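You operate a simulated robot arm through the tools that you are given. There is no shell and no other tool. Be economical: measure what you need, move in short steps, check, and stop when the job is done.

You are at the controls of a simulated two-armed robot. One attempt, no reset.

## Task
Take the stopper off the sample bottle and lay it down on the top of the homogeniser.
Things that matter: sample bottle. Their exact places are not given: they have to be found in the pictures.

It is judged by the outcome, as a careful person would: the job done as asked, and still so three seconds after it is handed in. It fails if anything else is knocked over, pushed out of place, dropped, spilled or broken. Lids that push on must go on centred and level and be pressed home; caps that screw on are set level and turned clockwise until they are tight.

## Robot
Two 6-joint arms with three-finger grippers on one trunk, on a base that drives. Base frame: it is fixed to the floor where the robot stands at the start and does not move with it; the origin is under the middle of the robot, x ahead of it, y to its left, z up; the surface under the hand at the start is at about z = 1050. Lengths are in mm, angles in rad, forces in N, time in s.
The left shoulder is at the start at [21, 170, 1535], the right one opposite. With the tool pointing down near the work surface each hand reaches from about 400 to 680 mm from the robot's upright axis, wherever it stands, measured 20 degrees to its own side. Payload 2.2 kg a hand.
Tool frame (each hand has its own): the origin (TCP) lies between the finger pads and is the grasp point; the fingertips stand 25 mm ahead of it; z points along the fingers, y is the line along which they close. Largest opening 104 mm; the body of the gripper starts 74 mm behind the TCP.
Orientation is told as [roll, pitch, yaw] about the base's x, y, z axes, in that order, counted from this pose: with the fingers straight down and closing along the base's y, the tool's x points along the base's -x, its y along +y and its z along -z.

## Interface
- The arms move only by the tool apply_moves. It takes "left_motion", "right_motion" or both (then of equal length, played together; a hand with none holds still); each is a list that holds one entry, the list of rows, each a list of 7 numbers: the opening, from 0 (shut) to 1 (fully open), then the shift along the base's x, y, z in mm, then the turn, a rotation vector about the base's x, y, z in rad. In form: [[[hand, dx, dy, dz, ax, ay, az], ...]]. A call has 1 to 8 rows; each row is the pose to reach, as a shift and turn from the pose commanded when the call began. Rows are played at 5 a second. More than 50 mm and 0.15 rad between two rows, or a gripper value outside its range, and nothing of the call is played. A pose out of reach is approached as far as the arm can. The call stops where the force on the tool passes 40 N (or 10 N more than at its start, if that is more) or the arm is blocked; 0.2 s more then pass. Each finger halts on what it meets, pressing with about 31 N; the grip force reading is that of the motor and also rises with nothing between the fingers. The clock runs only during rows and for 0.2 s after the last one: add rows that repeat a pose to give the fingers time. It gives the time, the measured TCP pose, the force on the tool (base axes), the opening and the grip force at its end, in the units of the frame above (readings bear some noise), with the torque about the TCP (base axes, N m) and any sound that the robot's microphone picked up, and new pictures: "show" is both (left out), scene, wrist or none (wrist: the cameras of the hands that moved).
- Cameras (640 x 400 px; columns grow to the right, rows downward): "scene" is now at [163.3, -14.3, 1440.8]; the picture's right is [-0.17, -0.99, 0.00], its down [-0.46, 0.08, -0.88] and it looks along [0.87, -0.15, -0.47] (base axes); focal length 295 px, centre (320, 200). "left" rides on the left gripper at [82, -3, -104] in its tool frame; the picture's right is [0.04, 1.00, 0.00], its down [-0.75, 0.03, -0.66] and it looks along [-0.66, 0.03, 0.75] (tool axes); focal length 256 px, centre (320, 200). "right" rides on the right gripper at [82, 3, -104] in its tool frame; the picture's right is [-0.04, 1.00, 0.00], its down [-0.75, -0.03, -0.66] and it looks along [-0.66, -0.03, 0.75] (tool axes); focal length 256 px, centre (320, 200).
- slide_trunk(by): slides the trunk up (or, below 0, down) by that many mm; the arms and the scene camera ride with it, the base frame stays. It gives what a move gives, with no picture.
- steer(legs): drives the robot by 1 to 6 legs, each [ahead, left, turn to the left] in mm, mm and rad, along the robot's own axes; the way and the turn of a leg run together, so that a leg with both is an arc; at most 1500 mm and 3.142 rad a leg. The arms and the cameras ride along, it lands a little off, and it stops where it bumps. It gives what a move gives, and a new picture of the scene camera.
- aim_head(pan, tilt): turns the head with the scene camera to pan (to the left, within 1.047 rad either way) and tilt (down, from -0.506 to 1.204), counted from straight ahead of the robot. It gives what a move gives, and a new picture of the scene camera.
- pixel_to_xyz(camera, pixels): for up to 12 pixels [column, row] of the newest picture of that camera ("zoom" is the newest enlarged one), the place [x, y, z] in the base frame of the surface seen there, good to about 2 mm. The clock stands still meanwhile.
- inspect(camera, box): a new picture of the part [left, top, right, bottom] of that camera's present view, enlarged. The clock stands still meanwhile.
- hand_in(): hands the job in; it is judged then, once.

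Keep the steps short. Do not move on a guess: measure, check each grasp and each placing, and mend mistakes. In all there are 80 turns and 260 pictures (those below and enlarged ones count). Leave the grippers open and the arms clear of the work at the hand-in unless told otherwise, and finish with a single line.

The tools are called after "Request:" as name(argument=value, ...) on one line, values as JSON. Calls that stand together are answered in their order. apply_moves: Moves the arms, as the interface text tells. Its arguments: {"type":"object","properties":{"left_motion":{"type":"array","items":{"type":"array","items":{"type":"array","items":{"type":"number"}}}},"right_motion":{"type":"array","items":{"type":"array","items":{"type":"array","items":{"type":"number"}}}},"show":{"type":"string","enum":["both","scene","wrist","none"]}},"required":[]} The other tools are called the same way: slide_trunk (by) slides the trunk up or down; steer (legs) drives the base; aim_head (pan, tilt) turns the head that bears the scene camera; pixel_to_xyz (camera, pixels) gives the place of the surface under pixels of a picture; inspect (camera, box) takes an enlarged picture of a part of a camera's view; hand_in () hands the job in.

At the start:

```text
time: 0.0
left_ee_pos: [583.3, 185.4, 1148.5]
left_orientation: [0.0, 0.002, -0.002]
left_force: [0.8, 0.0, 0.1]
left_torque: [-0.04, 0.01, -0.02]
left_gripper_width: 104.0
left_finger_force: 0.1
right_ee_pos: [514.1, -296.7, 1148.9]
right_orientation: [0.0, 0.0, -0.001]
right_force: [0.1, -0.7, 0.0]
right_torque: [0.01, 0.01, 0.0]
right_gripper_width: 104.0
right_finger_force: 0.1
trunk travel left (down, up): [-727.0, 15.0]
robot x, y, heading: [2.7, 1.9, -0.001]
head pan, tilt: [-0.169, 0.487]
```

scene: 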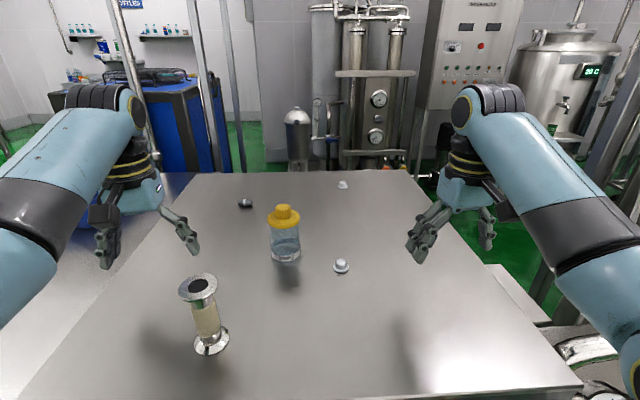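
right: 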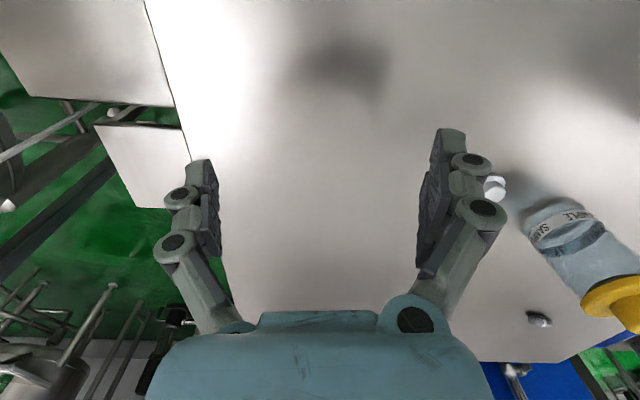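
left: 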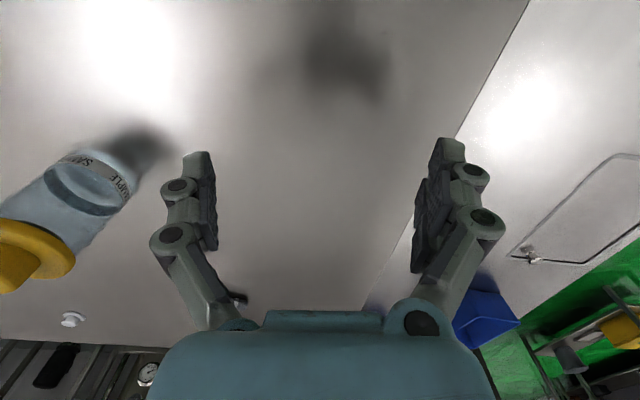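

I see the yellow-topped sample bottle at about (284,232). I don't yet know which object is the homogeniser, so I'll enlarge several parts of the picture.

Request:
inspect(camera="scene", box=[0, 0, 320, 200])

Request:
inspect(camera="scene", box=[280, 0, 640, 200])

Request:
inspect(camera="scene", box=[160, 170, 400, 370])

Request:
pixel_to_xyz(camera="scene", pixels=[[284, 208], [284, 222], [285, 245], [285, 260], [199, 285], [205, 320], [341, 264], [245, 202], [342, 184], [150, 75], [200, 100], [300, 120]])

```text
2.00 times, centred on (160, 100) of scene
```

zoom: 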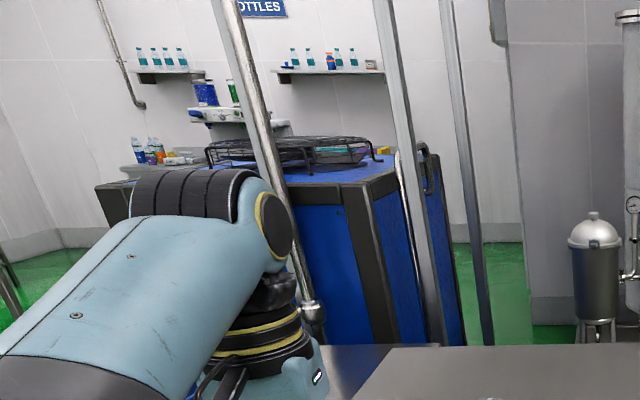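

```text
1.78 times, centred on (460, 100) of scene
```

zoom: 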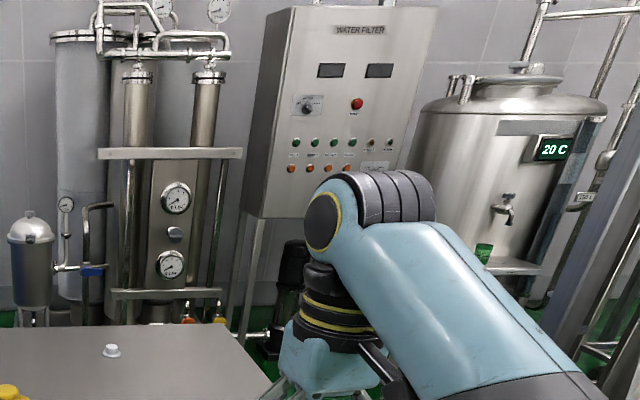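

```text
2.00 times, centred on (280, 270) of scene
```

zoom: 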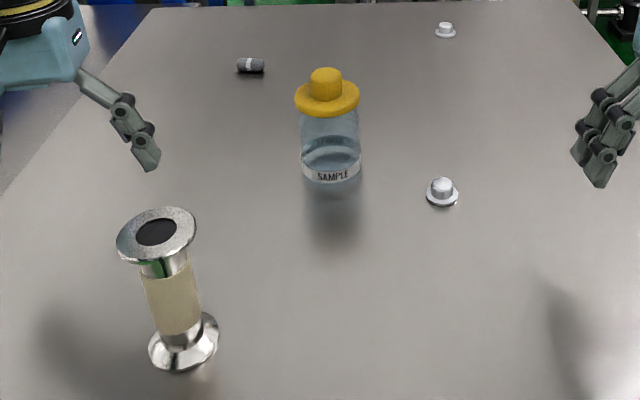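

```text
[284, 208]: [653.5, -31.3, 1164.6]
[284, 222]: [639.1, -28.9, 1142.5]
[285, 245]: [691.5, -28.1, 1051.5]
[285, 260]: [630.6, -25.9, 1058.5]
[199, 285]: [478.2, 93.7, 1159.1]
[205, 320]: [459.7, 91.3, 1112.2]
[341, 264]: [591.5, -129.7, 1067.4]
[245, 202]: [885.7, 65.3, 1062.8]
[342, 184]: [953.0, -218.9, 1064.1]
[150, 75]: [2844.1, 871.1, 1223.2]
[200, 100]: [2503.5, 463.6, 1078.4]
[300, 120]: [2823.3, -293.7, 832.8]
```

The table has no labelled machine on it. I'll turn the head to look around the room.

Request:
aim_head(pan=1.04, tilt=0.3)

Request:
aim_head(pan=-1.04, tilt=0.3)

Request:
aim_head(pan=0.0, tilt=0.0)

```text
time: 1.4
left_ee_pos: [582.2, 184.3, 1149.5]
left_orientation: [-0.001, -0.001, -0.001]
left_force: [0.1, -0.5, 0.2]
left_torque: [0.01, 0.01, 0.01]
left_gripper_width: 104.2
left_finger_force: 0.0
right_ee_pos: [513.2, -296.7, 1150.6]
right_orientation: [0.0, 0.0, -0.001]
right_force: [-1.0, -0.4, -0.3]
right_torque: [-0.02, -0.01, 0.0]
right_gripper_width: 104.1
right_finger_force: 0.1
trunk travel left (down, up): [-727.0, 15.0]
robot x, y, heading: [2.4, 2.6, -0.004]
head pan, tilt: [1.04, 0.3]
```

scene: 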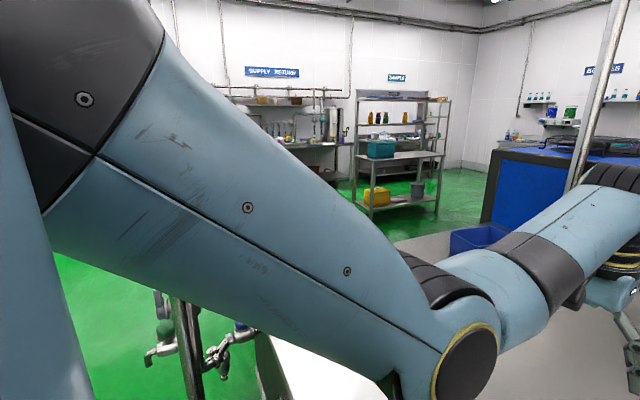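

```text
time: 3.4
left_ee_pos: [582.5, 185.0, 1150.0]
left_orientation: [0.0, 0.001, 0.001]
left_force: [-0.1, -0.1, -0.2]
left_torque: [0.01, -0.04, 0.02]
left_gripper_width: 104.0
left_finger_force: 0.0
right_ee_pos: [513.6, -296.9, 1149.8]
right_orientation: [-0.001, 0.0, 0.0]
right_force: [0.3, 0.4, -0.1]
right_torque: [-0.03, 0.0, 0.02]
right_gripper_width: 103.8
right_finger_force: 0.1
trunk travel left (down, up): [-727.0, 15.0]
robot x, y, heading: [4.9, -3.0, -0.004]
head pan, tilt: [-1.04, 0.3]
```

scene: 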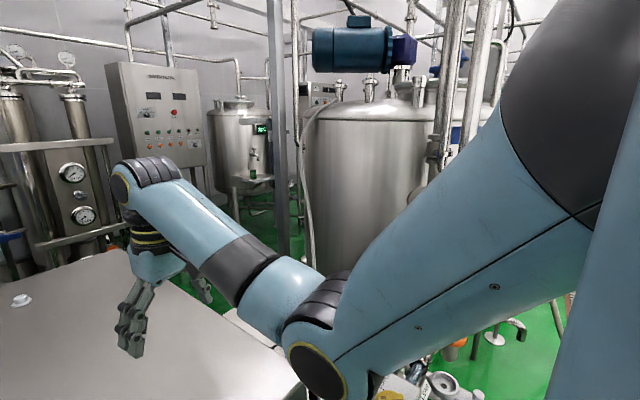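

```text
time: 4.7
left_ee_pos: [582.3, 186.1, 1149.9]
left_orientation: [-0.001, -0.001, 0.0]
left_force: [-0.3, -0.5, 0.5]
left_torque: [-0.02, -0.02, -0.02]
left_gripper_width: 104.1
left_finger_force: 0.0
right_ee_pos: [513.4, -296.9, 1148.6]
right_orientation: [0.001, -0.001, 0.0]
right_force: [0.0, 0.0, 0.2]
right_torque: [-0.01, 0.03, 0.01]
right_gripper_width: 104.0
right_finger_force: 0.0
trunk travel left (down, up): [-727.0, 15.0]
robot x, y, heading: [2.1, 2.7, -0.002]
head pan, tilt: [0.0, 0.0]
```

scene: 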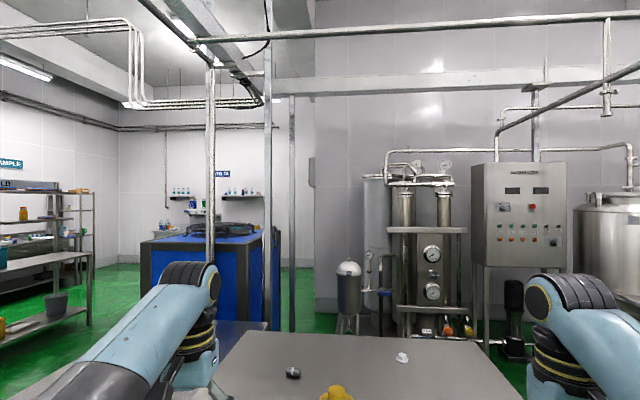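

No homogeniser has turned up yet. The work surface itself, at z≈1050, might be a machine's top. I'll look down at the edges and the near sides.

Request:
aim_head(pan=0.5, tilt=1.0)

Request:
aim_head(pan=-0.8, tilt=1.0)

```text
time: 6.0
left_ee_pos: [583.0, 184.6, 1149.1]
left_orientation: [-0.001, 0.0, 0.0]
left_force: [0.6, -0.1, -0.4]
left_torque: [-0.01, 0.02, 0.01]
left_gripper_width: 103.9
left_finger_force: 0.0
right_ee_pos: [513.2, -298.0, 1149.6]
right_orientation: [0.0, 0.001, 0.001]
right_force: [0.0, -0.9, 0.2]
right_torque: [-0.02, 0.0, 0.02]
right_gripper_width: 104.2
right_finger_force: 0.0
trunk travel left (down, up): [-727.0, 15.0]
robot x, y, heading: [-1.6, -2.5, -0.002]
head pan, tilt: [0.499, 1.0]
```

scene: 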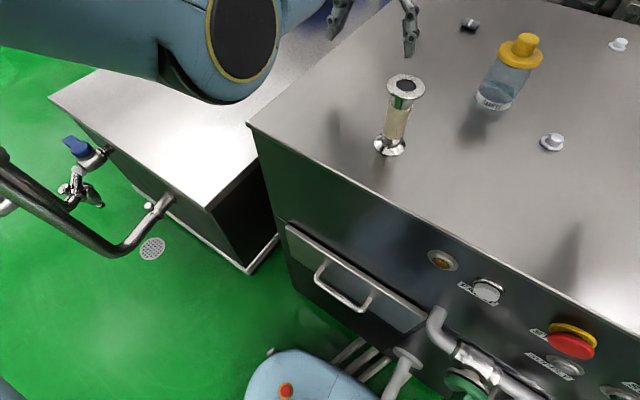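

```text
time: 7.4
left_ee_pos: [582.3, 186.2, 1149.7]
left_orientation: [0.0, 0.001, 0.0]
left_force: [0.1, -0.9, -0.2]
left_torque: [0.01, -0.03, 0.0]
left_gripper_width: 104.2
left_finger_force: 0.1
right_ee_pos: [512.7, -295.8, 1148.1]
right_orientation: [0.0, -0.001, 0.0]
right_force: [0.4, 0.1, 0.2]
right_torque: [-0.01, 0.0, 0.0]
right_gripper_width: 103.8
right_finger_force: 0.0
trunk travel left (down, up): [-727.0, 15.0]
robot x, y, heading: [0.0, -0.4, -0.004]
head pan, tilt: [-0.799, 1.0]
```

scene: 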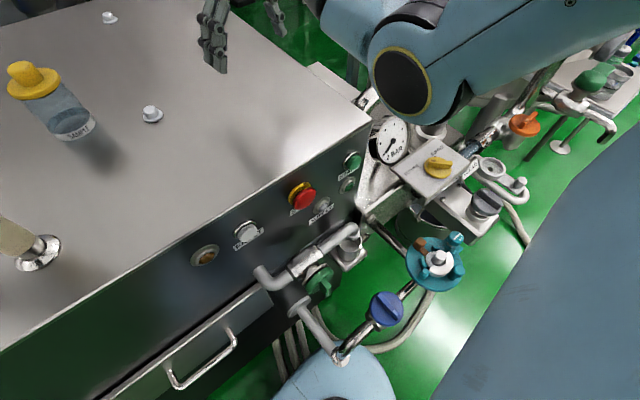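

The work surface is a machine with a front panel, a bar gauge and a valve block, which fits a homogeniser. I'll enlarge the labels to confirm.

Request:
inspect(camera="scene", box=[190, 110, 390, 235])

Request:
aim_head(pan=-0.05, tilt=0.75)

Request:
inspect(camera="scene", box=[250, 60, 410, 160])

```text
3.20 times, centred on (290, 172) of scene
```

zoom: 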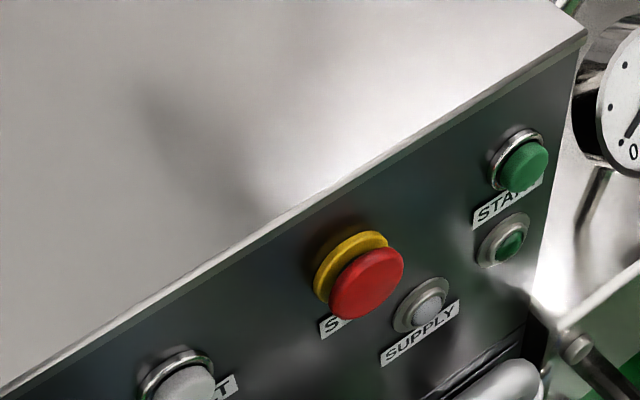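

```text
time: 8.5
left_ee_pos: [583.2, 184.0, 1149.3]
left_orientation: [-0.001, 0.0, -0.001]
left_force: [-0.1, 0.3, 0.2]
left_torque: [0.01, -0.02, 0.0]
left_gripper_width: 103.9
left_finger_force: 0.0
right_ee_pos: [513.2, -296.9, 1148.8]
right_orientation: [0.002, 0.001, 0.0]
right_force: [1.1, -0.8, 0.2]
right_torque: [0.03, 0.03, 0.01]
right_gripper_width: 104.0
right_finger_force: 0.1
trunk travel left (down, up): [-727.0, 15.0]
robot x, y, heading: [0.1, -2.6, -0.002]
head pan, tilt: [-0.051, 0.75]
```

scene: 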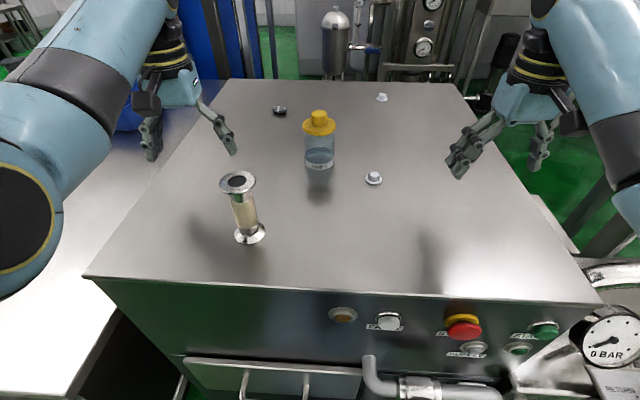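

```text
4.00 times, centred on (330, 110) of scene
```

zoom: 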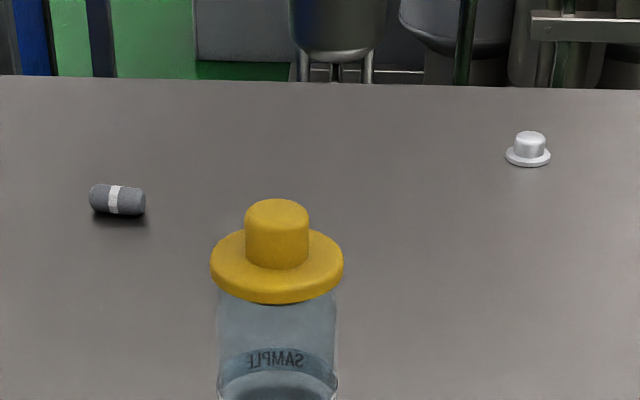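

The gauge reads 0 BAR and the panel has Start, Stop and Supply buttons. So the surface the bottle stands on is the homogeniser's top. Next I'll measure the stopper and bottle in the zoom picture, along with the loose items and the machine's edge.

Request:
pixel_to_xyz(camera="zoom", pixels=[[277, 205], [248, 235], [306, 235], [277, 255], [277, 275], [214, 262], [340, 262], [277, 297], [277, 325], [222, 340], [334, 340], [277, 235]])

Request:
pixel_to_xyz(camera="scene", pixels=[[320, 170], [300, 285], [90, 275], [600, 300], [373, 176], [280, 110], [239, 183], [250, 236], [320, 200], [400, 250], [450, 90], [230, 82]])

```text
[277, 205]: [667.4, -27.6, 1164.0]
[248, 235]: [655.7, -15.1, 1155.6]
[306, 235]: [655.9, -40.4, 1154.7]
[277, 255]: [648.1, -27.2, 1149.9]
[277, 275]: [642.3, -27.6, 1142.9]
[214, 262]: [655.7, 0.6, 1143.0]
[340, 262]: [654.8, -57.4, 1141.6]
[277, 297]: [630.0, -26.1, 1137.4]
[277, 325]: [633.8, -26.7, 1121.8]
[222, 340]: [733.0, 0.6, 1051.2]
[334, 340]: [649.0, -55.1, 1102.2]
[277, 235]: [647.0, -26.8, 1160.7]
```

```text
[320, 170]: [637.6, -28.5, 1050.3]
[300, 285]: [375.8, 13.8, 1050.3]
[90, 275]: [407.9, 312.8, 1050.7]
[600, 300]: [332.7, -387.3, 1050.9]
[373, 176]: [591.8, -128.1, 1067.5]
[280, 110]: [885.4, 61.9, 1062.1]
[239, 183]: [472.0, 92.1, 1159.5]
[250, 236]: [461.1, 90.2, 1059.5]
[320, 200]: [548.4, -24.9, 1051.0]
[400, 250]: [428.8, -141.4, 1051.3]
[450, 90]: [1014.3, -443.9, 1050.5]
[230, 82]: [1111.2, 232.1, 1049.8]
```

The stopper has a knob about 26 mm across, centred near (659,-28), from z≈1143 to 1164, on a flange about 58 mm across. I'll raise the right hand well above it, then move over it in steps of 50 mm or less, partly closing the fingers.

Request:
apply_moves(right_motion=[[[0.6, 0, 0, 40, 0, 0, 0], [0.6, 0, 0, 85, 0, 0, 0], [0.6, 20, 45, 95, 0, 0, 0], [0.6, 45, 85, 95, 0, 0, 0], [0.6, 70, 125, 95, 0, 0, 0], [0.6, 95, 165, 95, 0, 0, 0], [0.6, 120, 208, 95, 0, 0, 0], [0.6, 135, 240, 95, 0, 0, 0]]], show="scene")

```text
refused: row 3 steps farther than a row can; nothing moved
```

Request:
apply_moves(right_motion=[[[0.6, 0, 0, 45, 0, 0, 0], [0.6, 0, 0, 90, 0, 0, 0], [0.6, 20, 40, 95, 0, 0, 0], [0.6, 45, 80, 95, 0, 0, 0], [0.6, 70, 120, 95, 0, 0, 0], [0.6, 95, 160, 95, 0, 0, 0], [0.6, 120, 200, 95, 0, 0, 0], [0.6, 135, 240, 95, 0, 0, 0]]], show="both")

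```text
time: 10.3
left_ee_pos: [584.3, 187.0, 1150.0]
left_orientation: [0.0, -0.001, 0.001]
left_force: [0.4, 0.3, 0.5]
left_torque: [0.0, -0.01, -0.04]
left_gripper_width: 104.3
left_finger_force: 0.0
right_ee_pos: [647.8, -54.5, 1243.4]
right_orientation: [-0.001, -0.002, -0.001]
right_force: [0.3, 0.3, -0.6]
right_torque: [-0.03, -0.01, -0.02]
right_gripper_width: 62.4
right_finger_force: 0.0
right hand out of reach, approached as far as the arm can: row 1, 2, 3, 4, 5
trunk travel left (down, up): [-727.0, 15.0]
robot x, y, heading: [2.3, 0.8, -0.003]
head pan, tilt: [-0.051, 0.75]
```

scene: 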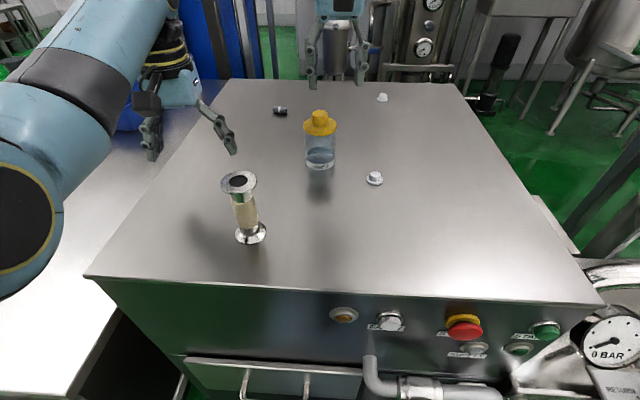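
right: 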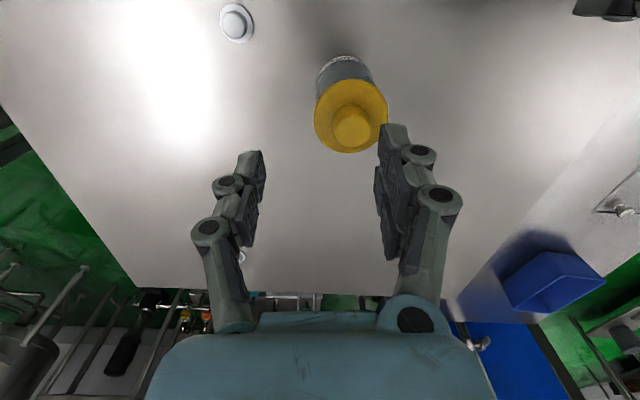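

The reach is fine. The right wrist camera now has a good view of the knob, so I'll measure it closely.

Request:
pixel_to_xyz(camera="right", pixels=[[353, 125], [336, 125], [370, 125], [353, 110], [353, 140], [320, 115], [383, 115], [351, 90], [351, 70]])

Request:
inspect(camera="right", box=[300, 40, 400, 160])

```text
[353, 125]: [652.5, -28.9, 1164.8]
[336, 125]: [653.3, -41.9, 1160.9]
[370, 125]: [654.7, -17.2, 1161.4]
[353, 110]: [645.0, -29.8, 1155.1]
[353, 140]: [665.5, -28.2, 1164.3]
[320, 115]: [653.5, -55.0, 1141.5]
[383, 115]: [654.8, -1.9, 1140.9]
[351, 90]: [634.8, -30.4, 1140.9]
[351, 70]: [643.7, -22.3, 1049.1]
```

```text
3.33 times, centred on (350, 100) of right
```

zoom: 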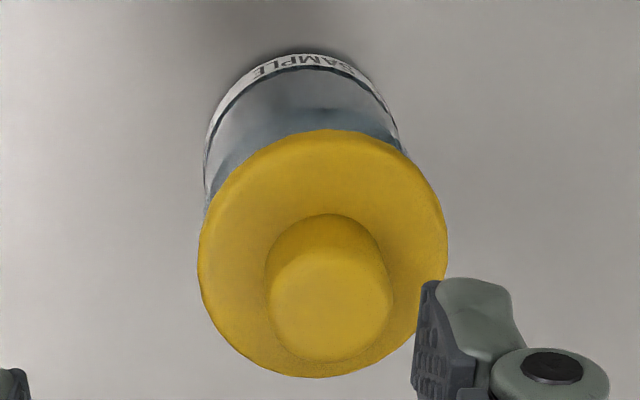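

The knob is centred at about (657.5,-28.5), its top is at 1164.5 and the flange top is at 1141.5. I'll centre over it and come down until the fingertips are at about z 1146, leaving the fingers open at 62 mm.

Request:
apply_moves(right_motion=[[[0.6, 5, 13, 0, 0, 0, 0], [0.6, 10, 26, 0, 0, 0, 0], [0.6, 10, 26, -25, 0, 0, 0], [0.6, 10, 26, -45, 0, 0, 0], [0.6, 10, 26, -60, 0, 0, 0], [0.6, 10, 26, -71, 0, 0, 0], [0.6, 10, 26, -71, 0, 0, 0]]], show="both")

Request:
inspect(camera="scene", box=[250, 60, 410, 160])

```text
time: 11.9
left_ee_pos: [582.6, 186.3, 1149.7]
left_orientation: [-0.001, 0.0, 0.002]
left_force: [0.4, 0.9, -0.4]
left_torque: [0.04, 0.01, 0.01]
left_gripper_width: 104.0
left_finger_force: 0.0
right_ee_pos: [635.8, -42.6, 1179.8]
right_orientation: [0.001, 0.0, -0.001]
right_force: [-0.6, -0.3, -0.7]
right_torque: [0.0, -0.01, 0.03]
right_gripper_width: 62.2
right_finger_force: 0.1
right hand out of reach, approached as far as the arm can: row 1, 2, 3, 4, 5, 6, 7
trunk travel left (down, up): [-727.0, 15.0]
robot x, y, heading: [0.2, 0.5, 0.0]
head pan, tilt: [-0.051, 0.75]
```

scene: 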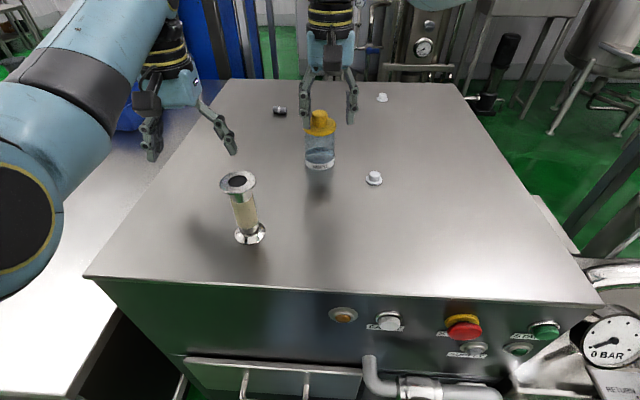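
right: 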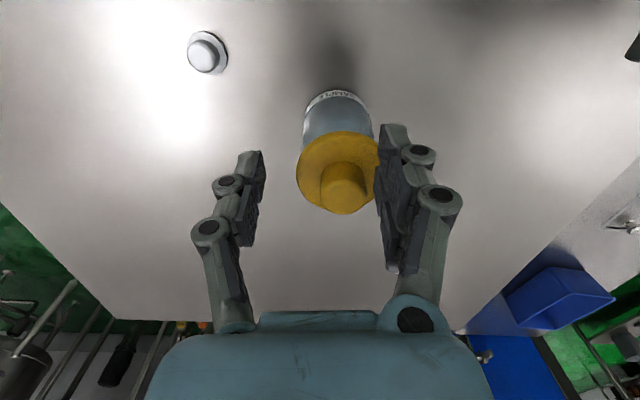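

```text
4.00 times, centred on (330, 110) of scene
```

zoom: 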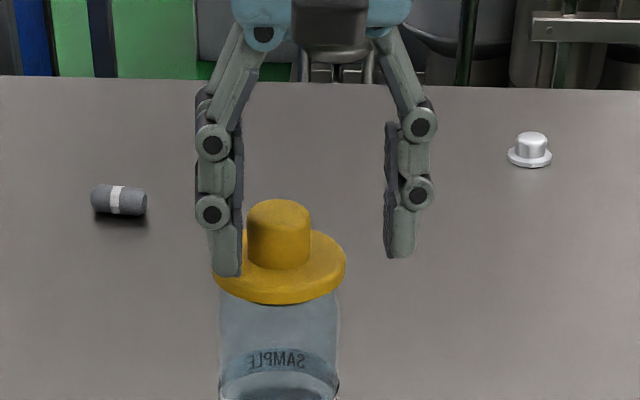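

The right hand can't reach: it stopped at (636,-43,1180). It hasn't touched anything. I'll raise it clear and look down in front of the base to see whether there is room to drive a little forward.

Request:
apply_moves(right_motion=[[[0.6, -12, -16, 30, 0, 0, 0], [0.6, -15, -30, 70, 0, 0, 0]]], show="none")

Request:
aim_head(pan=0.0, tilt=1.2)

```text
time: 12.5
left_ee_pos: [582.8, 185.9, 1149.4]
left_orientation: [0.001, 0.0, 0.0]
left_force: [0.7, -0.2, 0.1]
left_torque: [-0.01, 0.0, 0.03]
left_gripper_width: 103.7
left_finger_force: 0.0
right_ee_pos: [620.5, -74.9, 1252.0]
right_orientation: [0.001, 0.003, 0.001]
right_force: [0.1, 0.5, -0.2]
right_torque: [0.01, 0.02, 0.0]
right_gripper_width: 62.4
right_finger_force: 0.1
trunk travel left (down, up): [-727.0, 15.0]
robot x, y, heading: [-0.4, 1.1, 0.0]
head pan, tilt: [-0.051, 0.75]
```

```text
time: 13.4
left_ee_pos: [582.2, 184.5, 1148.8]
left_orientation: [-0.001, 0.0, 0.0]
left_force: [0.0, 0.6, -0.6]
left_torque: [0.0, 0.0, 0.0]
left_gripper_width: 104.0
left_finger_force: 0.1
right_ee_pos: [621.9, -74.3, 1250.6]
right_orientation: [0.0, 0.001, 0.0]
right_force: [-0.7, 0.0, 0.2]
right_torque: [0.01, -0.01, 0.02]
right_gripper_width: 62.1
right_finger_force: 0.1
trunk travel left (down, up): [-727.0, 15.0]
robot x, y, heading: [-0.2, 1.2, -0.003]
head pan, tilt: [0.0, 1.201]
```

scene: 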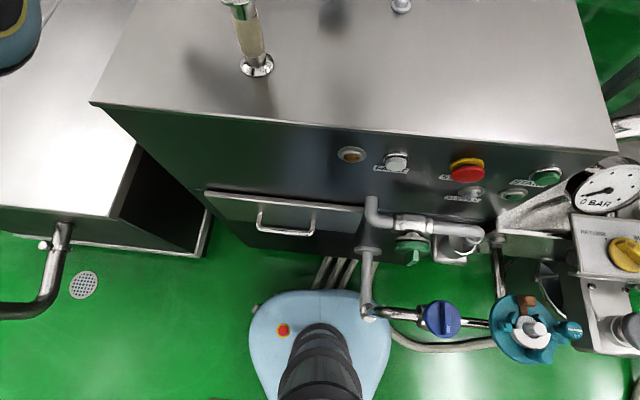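

Request:
pixel_to_xyz(camera="scene", pixels=[[320, 293], [370, 318], [380, 318], [370, 205], [366, 255], [300, 225], [268, 300], [352, 285], [385, 345], [440, 320], [260, 255], [440, 225]])

Request:
inspect(camera="scene", box=[240, 180, 480, 380])

```text
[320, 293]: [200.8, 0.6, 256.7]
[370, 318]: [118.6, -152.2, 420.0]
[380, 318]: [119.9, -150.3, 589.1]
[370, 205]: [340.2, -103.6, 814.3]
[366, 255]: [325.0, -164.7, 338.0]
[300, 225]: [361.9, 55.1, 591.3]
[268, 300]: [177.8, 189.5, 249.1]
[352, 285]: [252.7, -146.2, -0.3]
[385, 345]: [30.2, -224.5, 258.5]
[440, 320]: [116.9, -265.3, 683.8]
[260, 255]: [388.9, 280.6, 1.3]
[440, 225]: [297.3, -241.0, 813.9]
```

```text
2.00 times, centred on (360, 280) of scene
```

zoom: 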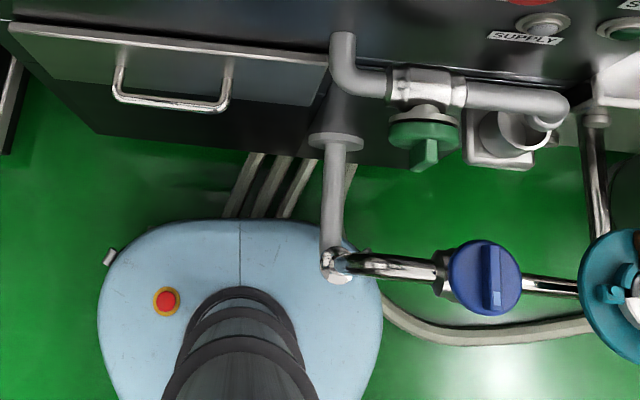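

A pipe at z≈420 hangs over the right of the base, so I'd rather not drive. Tilting the tool about y, with the fingers pointing slightly forward, brings the wrist back into reach and keeps the pads parallel to the knob's sides. I'll move over the knob with a 0.3 rad tilt and stay high.

Request:
aim_head(pan=-0.05, tilt=0.75)

Request:
apply_moves(right_motion=[[[0.6, 5, 10, 0, 0, -0.1, 0], [0.6, 15, 25, 0, 0, -0.2, 0], [0.6, 25, 40, -5, 0, -0.3, 0], [0.6, 36, 46, -20, 0, -0.3, 0], [0.6, 36, 46, -40, 0, -0.3, 0], [0.6, 36, 46, -40, 0, -0.3, 0]]], show="both")

```text
time: 14.3
left_ee_pos: [584.0, 185.8, 1149.9]
left_orientation: [0.001, 0.001, -0.001]
left_force: [-0.3, 0.4, 0.1]
left_torque: [-0.01, -0.05, 0.02]
left_gripper_width: 104.1
left_finger_force: 0.1
right_ee_pos: [621.0, -72.9, 1250.8]
right_orientation: [-0.001, 0.0, 0.001]
right_force: [0.7, 0.9, -0.7]
right_torque: [0.0, 0.0, 0.0]
right_gripper_width: 62.2
right_finger_force: 0.0
trunk travel left (down, up): [-727.0, 15.0]
robot x, y, heading: [-2.4, 1.6, 0.002]
head pan, tilt: [-0.051, 0.75]
```

scene: 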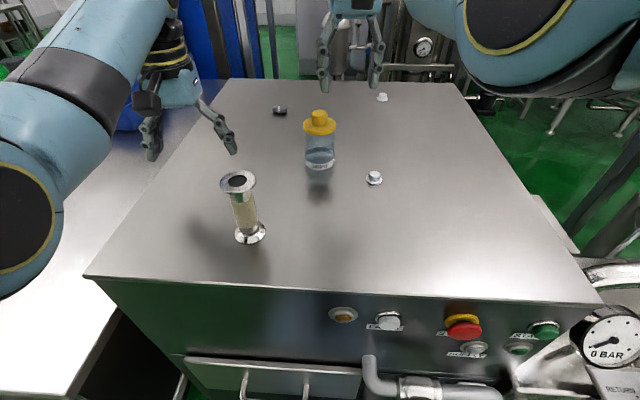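

```text
time: 15.9
left_ee_pos: [583.7, 184.6, 1149.9]
left_orientation: [0.0, 0.0, -0.001]
left_force: [0.1, -0.2, -0.2]
left_torque: [-0.02, 0.03, 0.0]
left_gripper_width: 103.8
left_finger_force: 0.0
right_ee_pos: [667.6, -57.0, 1212.9]
right_orientation: [-0.026, -0.312, -0.026]
right_force: [0.0, 0.0, 0.3]
right_torque: [0.02, 0.01, 0.0]
right_gripper_width: 62.3
right_finger_force: 0.0
trunk travel left (down, up): [-727.0, 15.0]
robot x, y, heading: [0.1, -1.5, -0.001]
head pan, tilt: [-0.051, 0.75]
stopped in row 6 (right hand): the arm was blocked; the commanded pose is now the measured one
```

scene: 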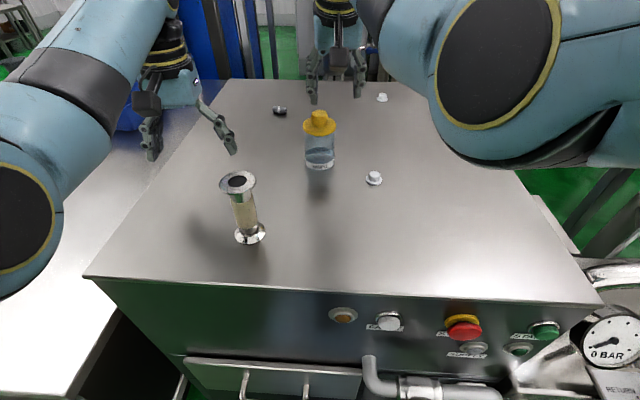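
right: 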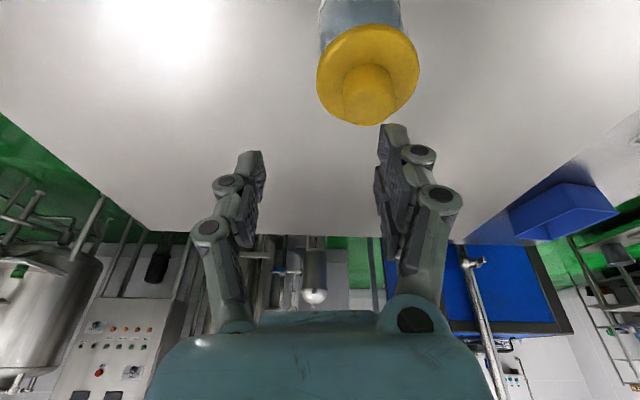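

The right arm blocked with its elbow beside the head, so this reach across is a poor posture. I'll pull the hand back to its own side, high and upright. Then I'll turn the base about 0.33 rad to the left, on the spot, so the bottle lies about 20° to the right.

Request:
apply_moves(right_motion=[[[0.6, -15, -10, 20, 0, 0.1, 0], [0.6, -40, -25, 40, 0, 0.2, 0], [0.6, -60, -50, 45, 0.026, 0.3, 0.026], [0.6, -80, -90, 45, 0.026, 0.31, 0.026], [0.6, -90, -130, 45, 0.026, 0.31, 0.026], [0.6, -90, -170, 45, 0.026, 0.31, 0.026]]], left_motion=[[[1, 0, 0, 20, 0, 0, 0], [1, 0, 0, 40, 0, 0, 0], [1, 0, 0, 60, 0, 0, 0], [1, 0, 0, 80, 0, 0, 0], [1, 0, 0, 80, 0, 0, 0], [1, 0, 0, 80, 0, 0, 0]]], show="scene")

```text
time: 17.3
left_ee_pos: [591.8, 181.9, 1222.3]
left_orientation: [0.0, -0.001, 0.001]
left_force: [0.5, -0.4, 0.4]
left_torque: [0.02, 0.01, 0.0]
left_gripper_width: 104.0
left_finger_force: 0.1
left hand out of reach, approached as far as the arm can: row 4, 5, 6
right_ee_pos: [603.7, -224.1, 1235.8]
right_orientation: [0.003, 0.001, 0.002]
right_force: [0.2, -0.5, 0.1]
right_torque: [0.08, 0.02, 0.01]
right_gripper_width: 62.7
right_finger_force: 0.0
right hand out of reach, approached as far as the arm can: row 4, 5, 6
trunk travel left (down, up): [-727.0, 15.0]
robot x, y, heading: [-2.4, -2.6, 0.002]
head pan, tilt: [-0.051, 0.75]
```

scene: 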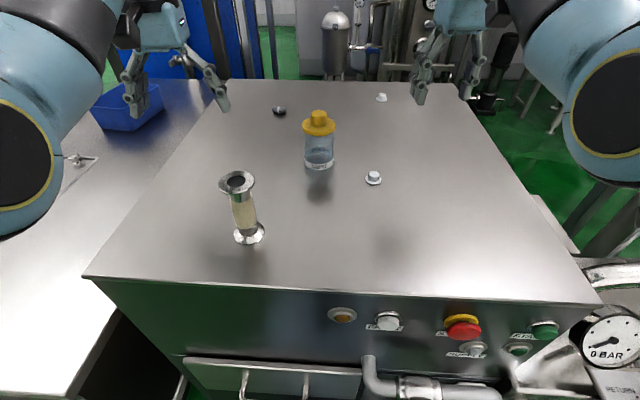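

Both hands are clear, with fingertips around z≈1200. Now I'll turn the base left by 0.33 rad.

Request:
steer(legs=[[0, 0, 0.33]])

```text
time: 18.8
left_ee_pos: [500.2, 366.8, 1222.4]
left_orientation: [0.001, -0.001, 0.331]
left_force: [-0.5, -0.4, 0.1]
left_torque: [0.03, -0.04, 0.03]
left_gripper_width: 104.0
left_finger_force: 0.0
right_ee_pos: [643.4, -13.1, 1236.4]
right_orientation: [0.001, 0.001, 0.331]
right_force: [-0.4, 0.3, -0.1]
right_torque: [-0.02, 0.01, 0.01]
right_gripper_width: 62.5
right_finger_force: 0.1
trunk travel left (down, up): [-727.0, 15.0]
robot x, y, heading: [-0.6, -2.6, 0.331]
head pan, tilt: [-0.051, 0.75]
```

scene: 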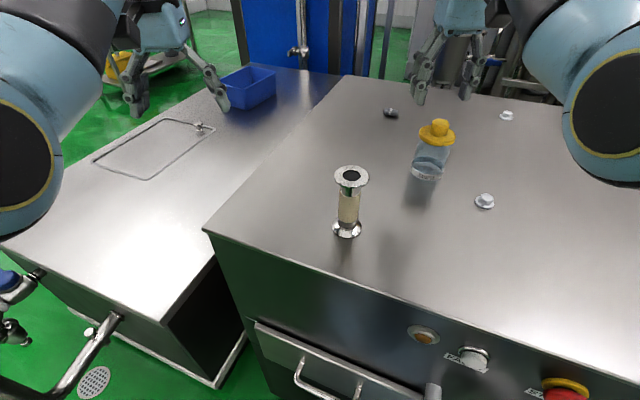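

The turn worked, and the right hand is now almost over the bottle. I'll centre on (657.5,-28.5) and come partway down to z≈1200.

Request:
apply_moves(right_motion=[[[0.6, 14, -15, 0, 0, 0, 0], [0.6, 14, -15, -18, 0, 0, 0], [0.6, 14, -15, -36, 0, 0, 0], [0.6, 14, -15, -36, 0, 0, 0]]], show="both")

```text
time: 19.8
left_ee_pos: [500.7, 365.3, 1221.9]
left_orientation: [-0.001, 0.0, 0.329]
left_force: [0.3, 0.3, 0.4]
left_torque: [0.01, 0.0, 0.01]
left_gripper_width: 104.0
left_finger_force: 0.0
right_ee_pos: [657.2, -28.5, 1197.2]
right_orientation: [0.001, 0.002, 0.33]
right_force: [0.1, 0.3, -1.0]
right_torque: [0.0, 0.0, -0.02]
right_gripper_width: 62.4
right_finger_force: 0.1
trunk travel left (down, up): [-727.0, 15.0]
robot x, y, heading: [-0.3, -3.0, 0.328]
head pan, tilt: [-0.051, 0.75]
```

scene: 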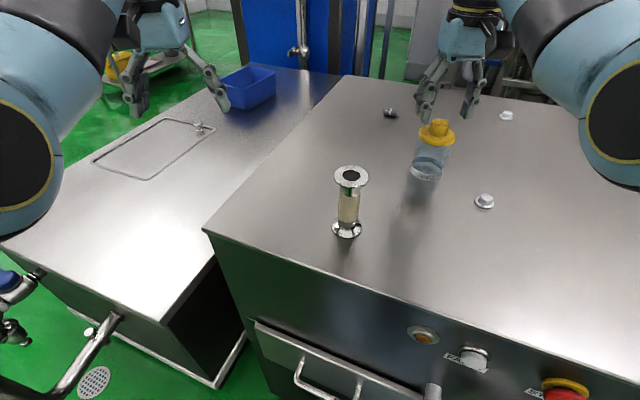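
right: 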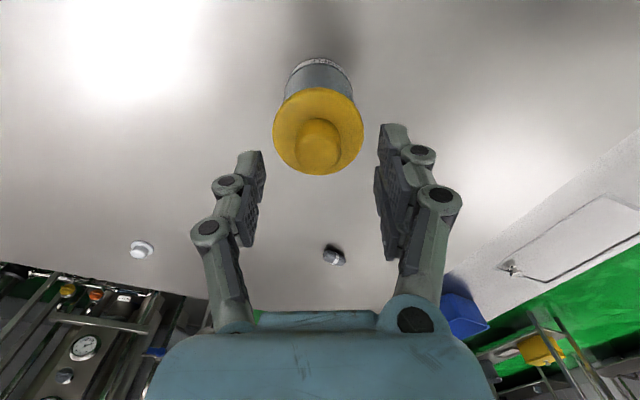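

The knob, at (317,140), is centred between the fingers. I'll come down 26 mm so the tips sit beside the knob, just above the flange.

Request:
apply_moves(right_motion=[[[0.6, 0.3, 0, -10, 0, 0, 0], [0.6, 0.3, 0, -20, 0, 0, 0], [0.6, 0.3, 0, -26, 0, 0, 0], [0.6, 0.3, 0, -26, 0, 0, 0]]], show="wrist")

Request:
inspect(camera="scene", box=[370, 60, 510, 200])

```text
time: 20.8
left_ee_pos: [500.4, 365.8, 1222.1]
left_orientation: [0.0, -0.002, 0.331]
left_force: [0.3, 0.4, 0.2]
left_torque: [0.0, 0.03, -0.02]
left_gripper_width: 104.2
left_finger_force: 0.0
right_ee_pos: [656.4, -27.8, 1173.7]
right_orientation: [0.002, 0.003, 0.331]
right_force: [0.4, 0.6, -0.2]
right_torque: [-0.01, -0.02, 0.01]
right_gripper_width: 62.7
right_finger_force: 0.0
trunk travel left (down, up): [-727.0, 15.0]
robot x, y, heading: [-1.4, 1.8, 0.333]
head pan, tilt: [-0.051, 0.75]
```

right: 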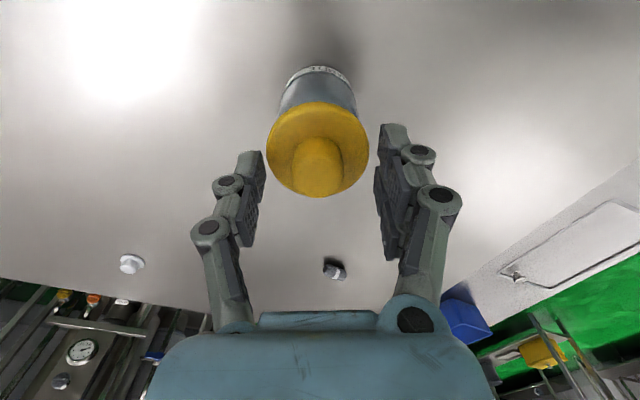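

```text
2.86 times, centred on (440, 130) of scene
```

zoom: 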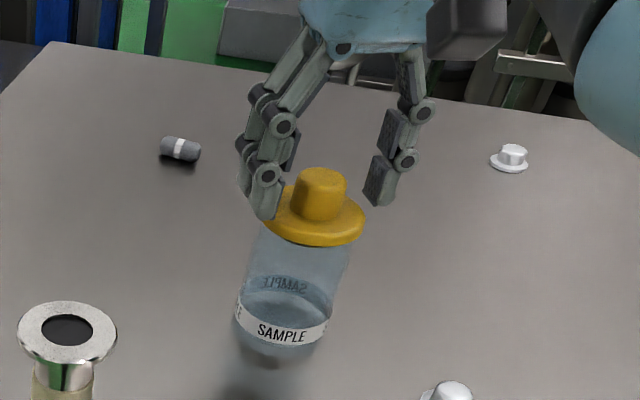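

I'll lower 2.5 mm more and close on the knob.

Request:
apply_moves(right_motion=[[[0.6, 0, 0, -2.5, 0, 0, 0], [0.4, 0, 0, -2.5, 0, 0, 0], [0.32, 0, 0, -2.5, 0, 0, 0], [0.2, 0, 0, -2.5, 0, 0, 0], [0.1, 0, 0, -2.5, 0, 0, 0], [0.1, 0, 0, -2.5, 0, 0, 0]]], show="wrist")

Request:
inspect(camera="scene", box=[370, 60, 510, 200])

```text
time: 22.2
left_ee_pos: [499.9, 365.5, 1221.7]
left_orientation: [0.0, -0.001, 0.331]
left_force: [0.2, -0.1, 0.6]
left_torque: [-0.01, 0.02, -0.01]
left_gripper_width: 103.7
left_finger_force: 0.1
right_ee_pos: [657.8, -28.8, 1170.3]
right_orientation: [0.002, 0.002, 0.331]
right_force: [-0.3, -0.2, -0.4]
right_torque: [-0.03, 0.02, 0.03]
right_gripper_width: 27.9
right_finger_force: 31.0
trunk travel left (down, up): [-727.0, 15.0]
robot x, y, heading: [-0.4, -3.6, 0.336]
head pan, tilt: [-0.051, 0.75]
```

right: 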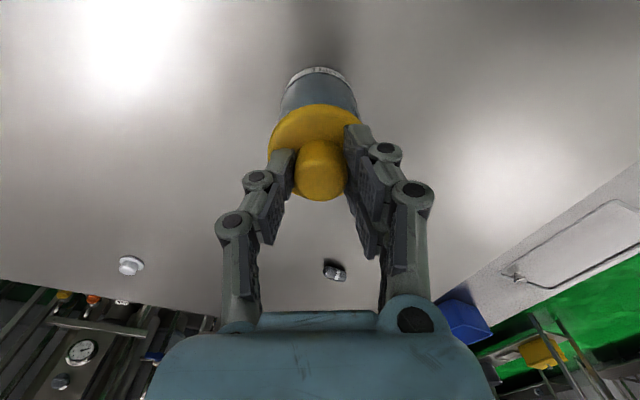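

```text
2.86 times, centred on (440, 130) of scene
```

zoom: 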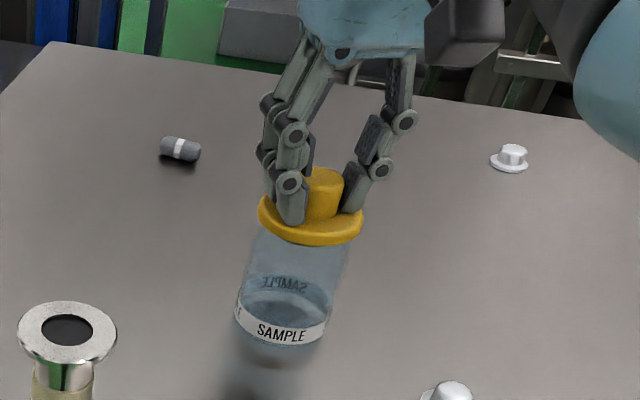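

The knob is gripped at 27.9 mm and 31 N. As a test, I'll lift 2 mm slowly and read the force to see whether the stopper comes free or the bottle comes with it.

Request:
apply_moves(right_motion=[[[0.1, 0, 0, 0.7, 0, 0, 0], [0.1, 0, 0, 1.4, 0, 0, 0], [0.1, 0, 0, 2, 0, 0, 0], [0.1, 0, 0, 2, 0, 0, 0]]], show="none")

Request:
inspect(camera="scene", box=[370, 60, 510, 200])

```text
time: 23.2
left_ee_pos: [498.9, 366.8, 1223.9]
left_orientation: [0.0, -0.002, 0.33]
left_force: [1.4, -0.9, -0.1]
left_torque: [-0.03, 0.02, -0.05]
left_gripper_width: 104.1
left_finger_force: 0.1
right_ee_pos: [658.7, -27.8, 1172.2]
right_orientation: [0.001, 0.003, 0.333]
right_force: [0.4, 0.2, -0.2]
right_torque: [-0.03, -0.01, 0.02]
right_gripper_width: 27.9
right_finger_force: 30.7
trunk travel left (down, up): [-727.0, 15.0]
robot x, y, heading: [-1.1, -2.1, 0.333]
head pan, tilt: [-0.051, 0.75]
```

```text
2.86 times, centred on (440, 130) of scene
```

zoom: 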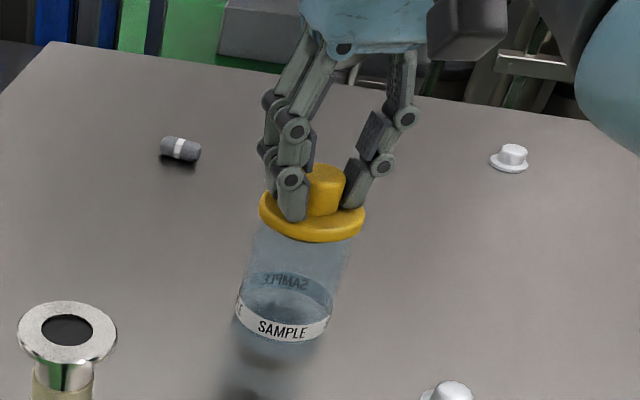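

The bottle rose with the stopper: the label moved up about 3 zoomed pixels. So the stopper fits tightly and the left hand must hold the bottle. I'll set it back down 2 mm. In the same call I'll bring the left hand to a high standby on its own side, tilted about 50° forward with heading −10°.

Request:
apply_moves(right_motion=[[[0.1, 0, 0, -1, 0, 0, 0], [0.1, 0, 0, -2, 0, 0, 0], [0.1, 0, 0, -2, 0, 0, 0], [0.1, 0, 0, -2, 0, 0, 0], [0.1, 0, 0, -2, 0, 0, 0], [0.1, 0, 0, -2, 0, 0, 0], [0.1, 0, 0, -2, 0, 0, 0], [0.1, 0, 0, -2, 0, 0, 0]]], left_motion=[[[1, 7.5, -24, -1, 0.009, -0.11, -0.058], [1, 15, -48, -2, 0.018, -0.219, -0.117], [1, 22, -72, -3, 0.026, -0.328, -0.175], [1, 30, -96, -4, 0.035, -0.438, -0.234], [1, 37, -120, -5, 0.044, -0.547, -0.292], [1, 45, -144, -6, 0.053, -0.657, -0.351], [1, 52, -168, -7, 0.062, -0.766, -0.41], [1, 60, -190, -8, 0.07, -0.876, -0.468]]], show="both")

```text
time: 24.5
left_ee_pos: [529.9, 342.1, 1217.7]
left_orientation: [0.135, -0.567, 0.007]
left_force: [-1.1, 0.4, -0.7]
left_torque: [-0.03, 0.03, 0.0]
left_gripper_width: 103.9
left_finger_force: 0.2
left hand out of reach, approached as far as the arm can: row 6
right_ee_pos: [657.4, -28.2, 1170.2]
right_orientation: [0.001, 0.003, 0.331]
right_force: [0.2, -0.2, 0.1]
right_torque: [0.02, 0.0, -0.02]
right_gripper_width: 28.0
right_finger_force: 31.3
trunk travel left (down, up): [-727.0, 15.0]
robot x, y, heading: [0.4, -2.2, 0.335]
head pan, tilt: [-0.051, 0.75]
stopped in row 6 (left hand): the arm was blocked; the commanded pose is now the measured one
```

scene: 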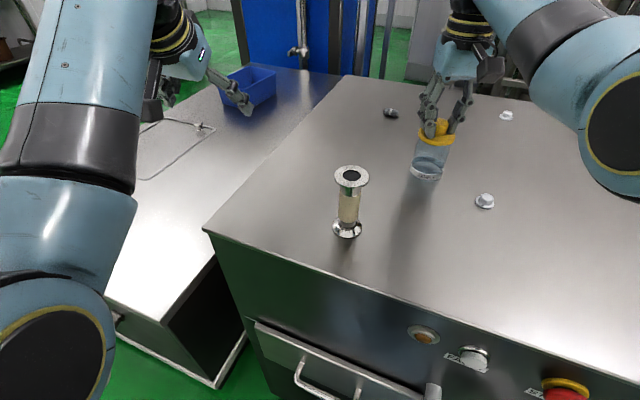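
right: 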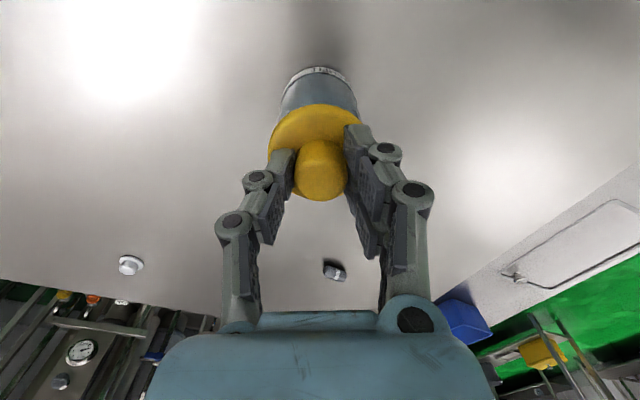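
left: 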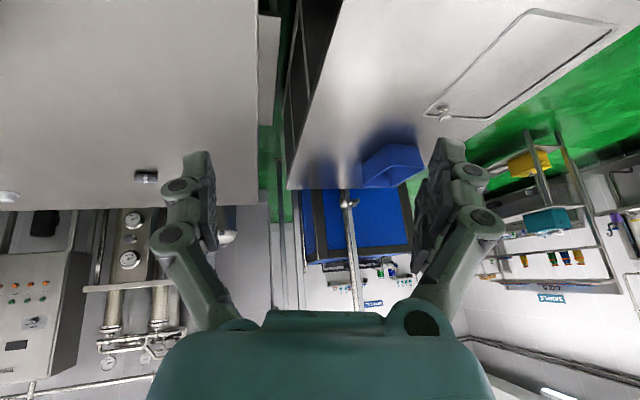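

The left arm stopped short, probably a joint slewing near a singular posture, since no contact force shows. I'll move it sideways gently, with no more tilt, and see if it follows.

Request:
apply_moves(left_motion=[[[1, 5, -20, 0, 0, 0, 0], [1, 10, -40, 0, 0, 0, 0], [1, 15, -60, 0, 0, 0, 0], [1, 20, -80, 0, 0, 0, 0], [1, 20, -80, 0, 0, 0, 0]]], show="scene")

```text
time: 25.3
left_ee_pos: [526.7, 372.8, 1206.5]
left_orientation: [0.297, -0.53, 0.0]
left_force: [0.0, 0.7, 1.0]
left_torque: [0.0, -0.01, 0.03]
left_gripper_width: 103.9
left_finger_force: 0.0
left hand out of reach, approached as far as the arm can: row 4
right_ee_pos: [658.0, -28.3, 1171.6]
right_orientation: [0.0, 0.004, 0.331]
right_force: [-0.2, 0.0, 0.1]
right_torque: [0.02, 0.03, 0.03]
right_gripper_width: 28.0
right_finger_force: 30.9
trunk travel left (down, up): [-727.0, 15.0]
robot x, y, heading: [-0.7, -2.8, 0.327]
head pan, tilt: [-0.051, 0.75]
stopped in row 4 (left hand): the arm was blocked; the commanded pose is now the measured one
```

scene: 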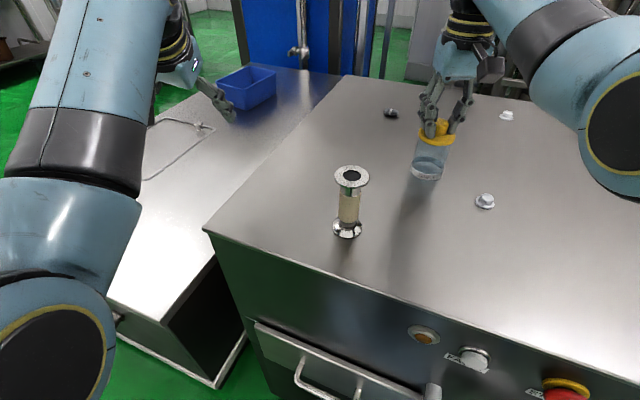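

The hand drifted the wrong way, so a link is jammed on something or a joint is at its limit. I'll measure where the left elbow and forearm are.

Request:
pixel_to_xyz(camera="scene", pixels=[[50, 350], [130, 220], [100, 320], [75, 180], [100, 60], [160, 20], [590, 110], [510, 40], [560, 70], [465, 30]])

Request:
aim_head(pan=0.8, tilt=0.9)

```text
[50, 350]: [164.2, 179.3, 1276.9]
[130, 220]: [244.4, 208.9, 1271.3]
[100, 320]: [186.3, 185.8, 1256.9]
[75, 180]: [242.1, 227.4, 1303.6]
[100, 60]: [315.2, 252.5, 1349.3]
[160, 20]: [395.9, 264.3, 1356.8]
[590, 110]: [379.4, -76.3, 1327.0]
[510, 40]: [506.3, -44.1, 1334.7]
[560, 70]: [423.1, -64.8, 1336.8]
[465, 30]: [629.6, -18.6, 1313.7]
```

```text
time: 26.5
left_ee_pos: [526.2, 371.8, 1208.0]
left_orientation: [0.296, -0.529, 0.002]
left_force: [-1.1, -0.1, 0.9]
left_torque: [-0.01, -0.02, -0.01]
left_gripper_width: 104.0
left_finger_force: 0.0
right_ee_pos: [658.0, -28.9, 1171.5]
right_orientation: [0.002, 0.003, 0.331]
right_force: [-0.4, -0.1, -0.8]
right_torque: [0.04, 0.06, 0.01]
right_gripper_width: 28.1
right_finger_force: 31.0
trunk travel left (down, up): [-727.0, 15.0]
robot x, y, heading: [-0.9, -2.2, 0.326]
head pan, tilt: [0.799, 0.901]
```

scene: 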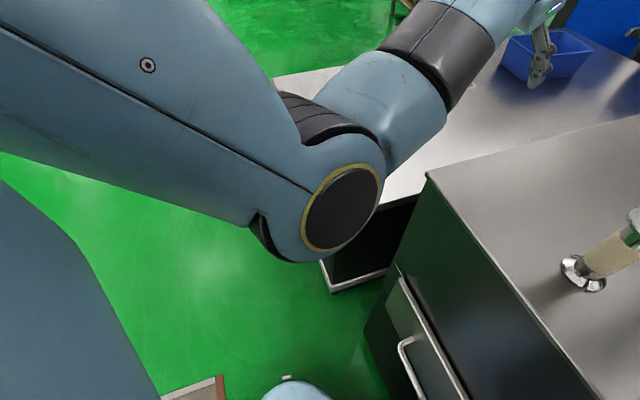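

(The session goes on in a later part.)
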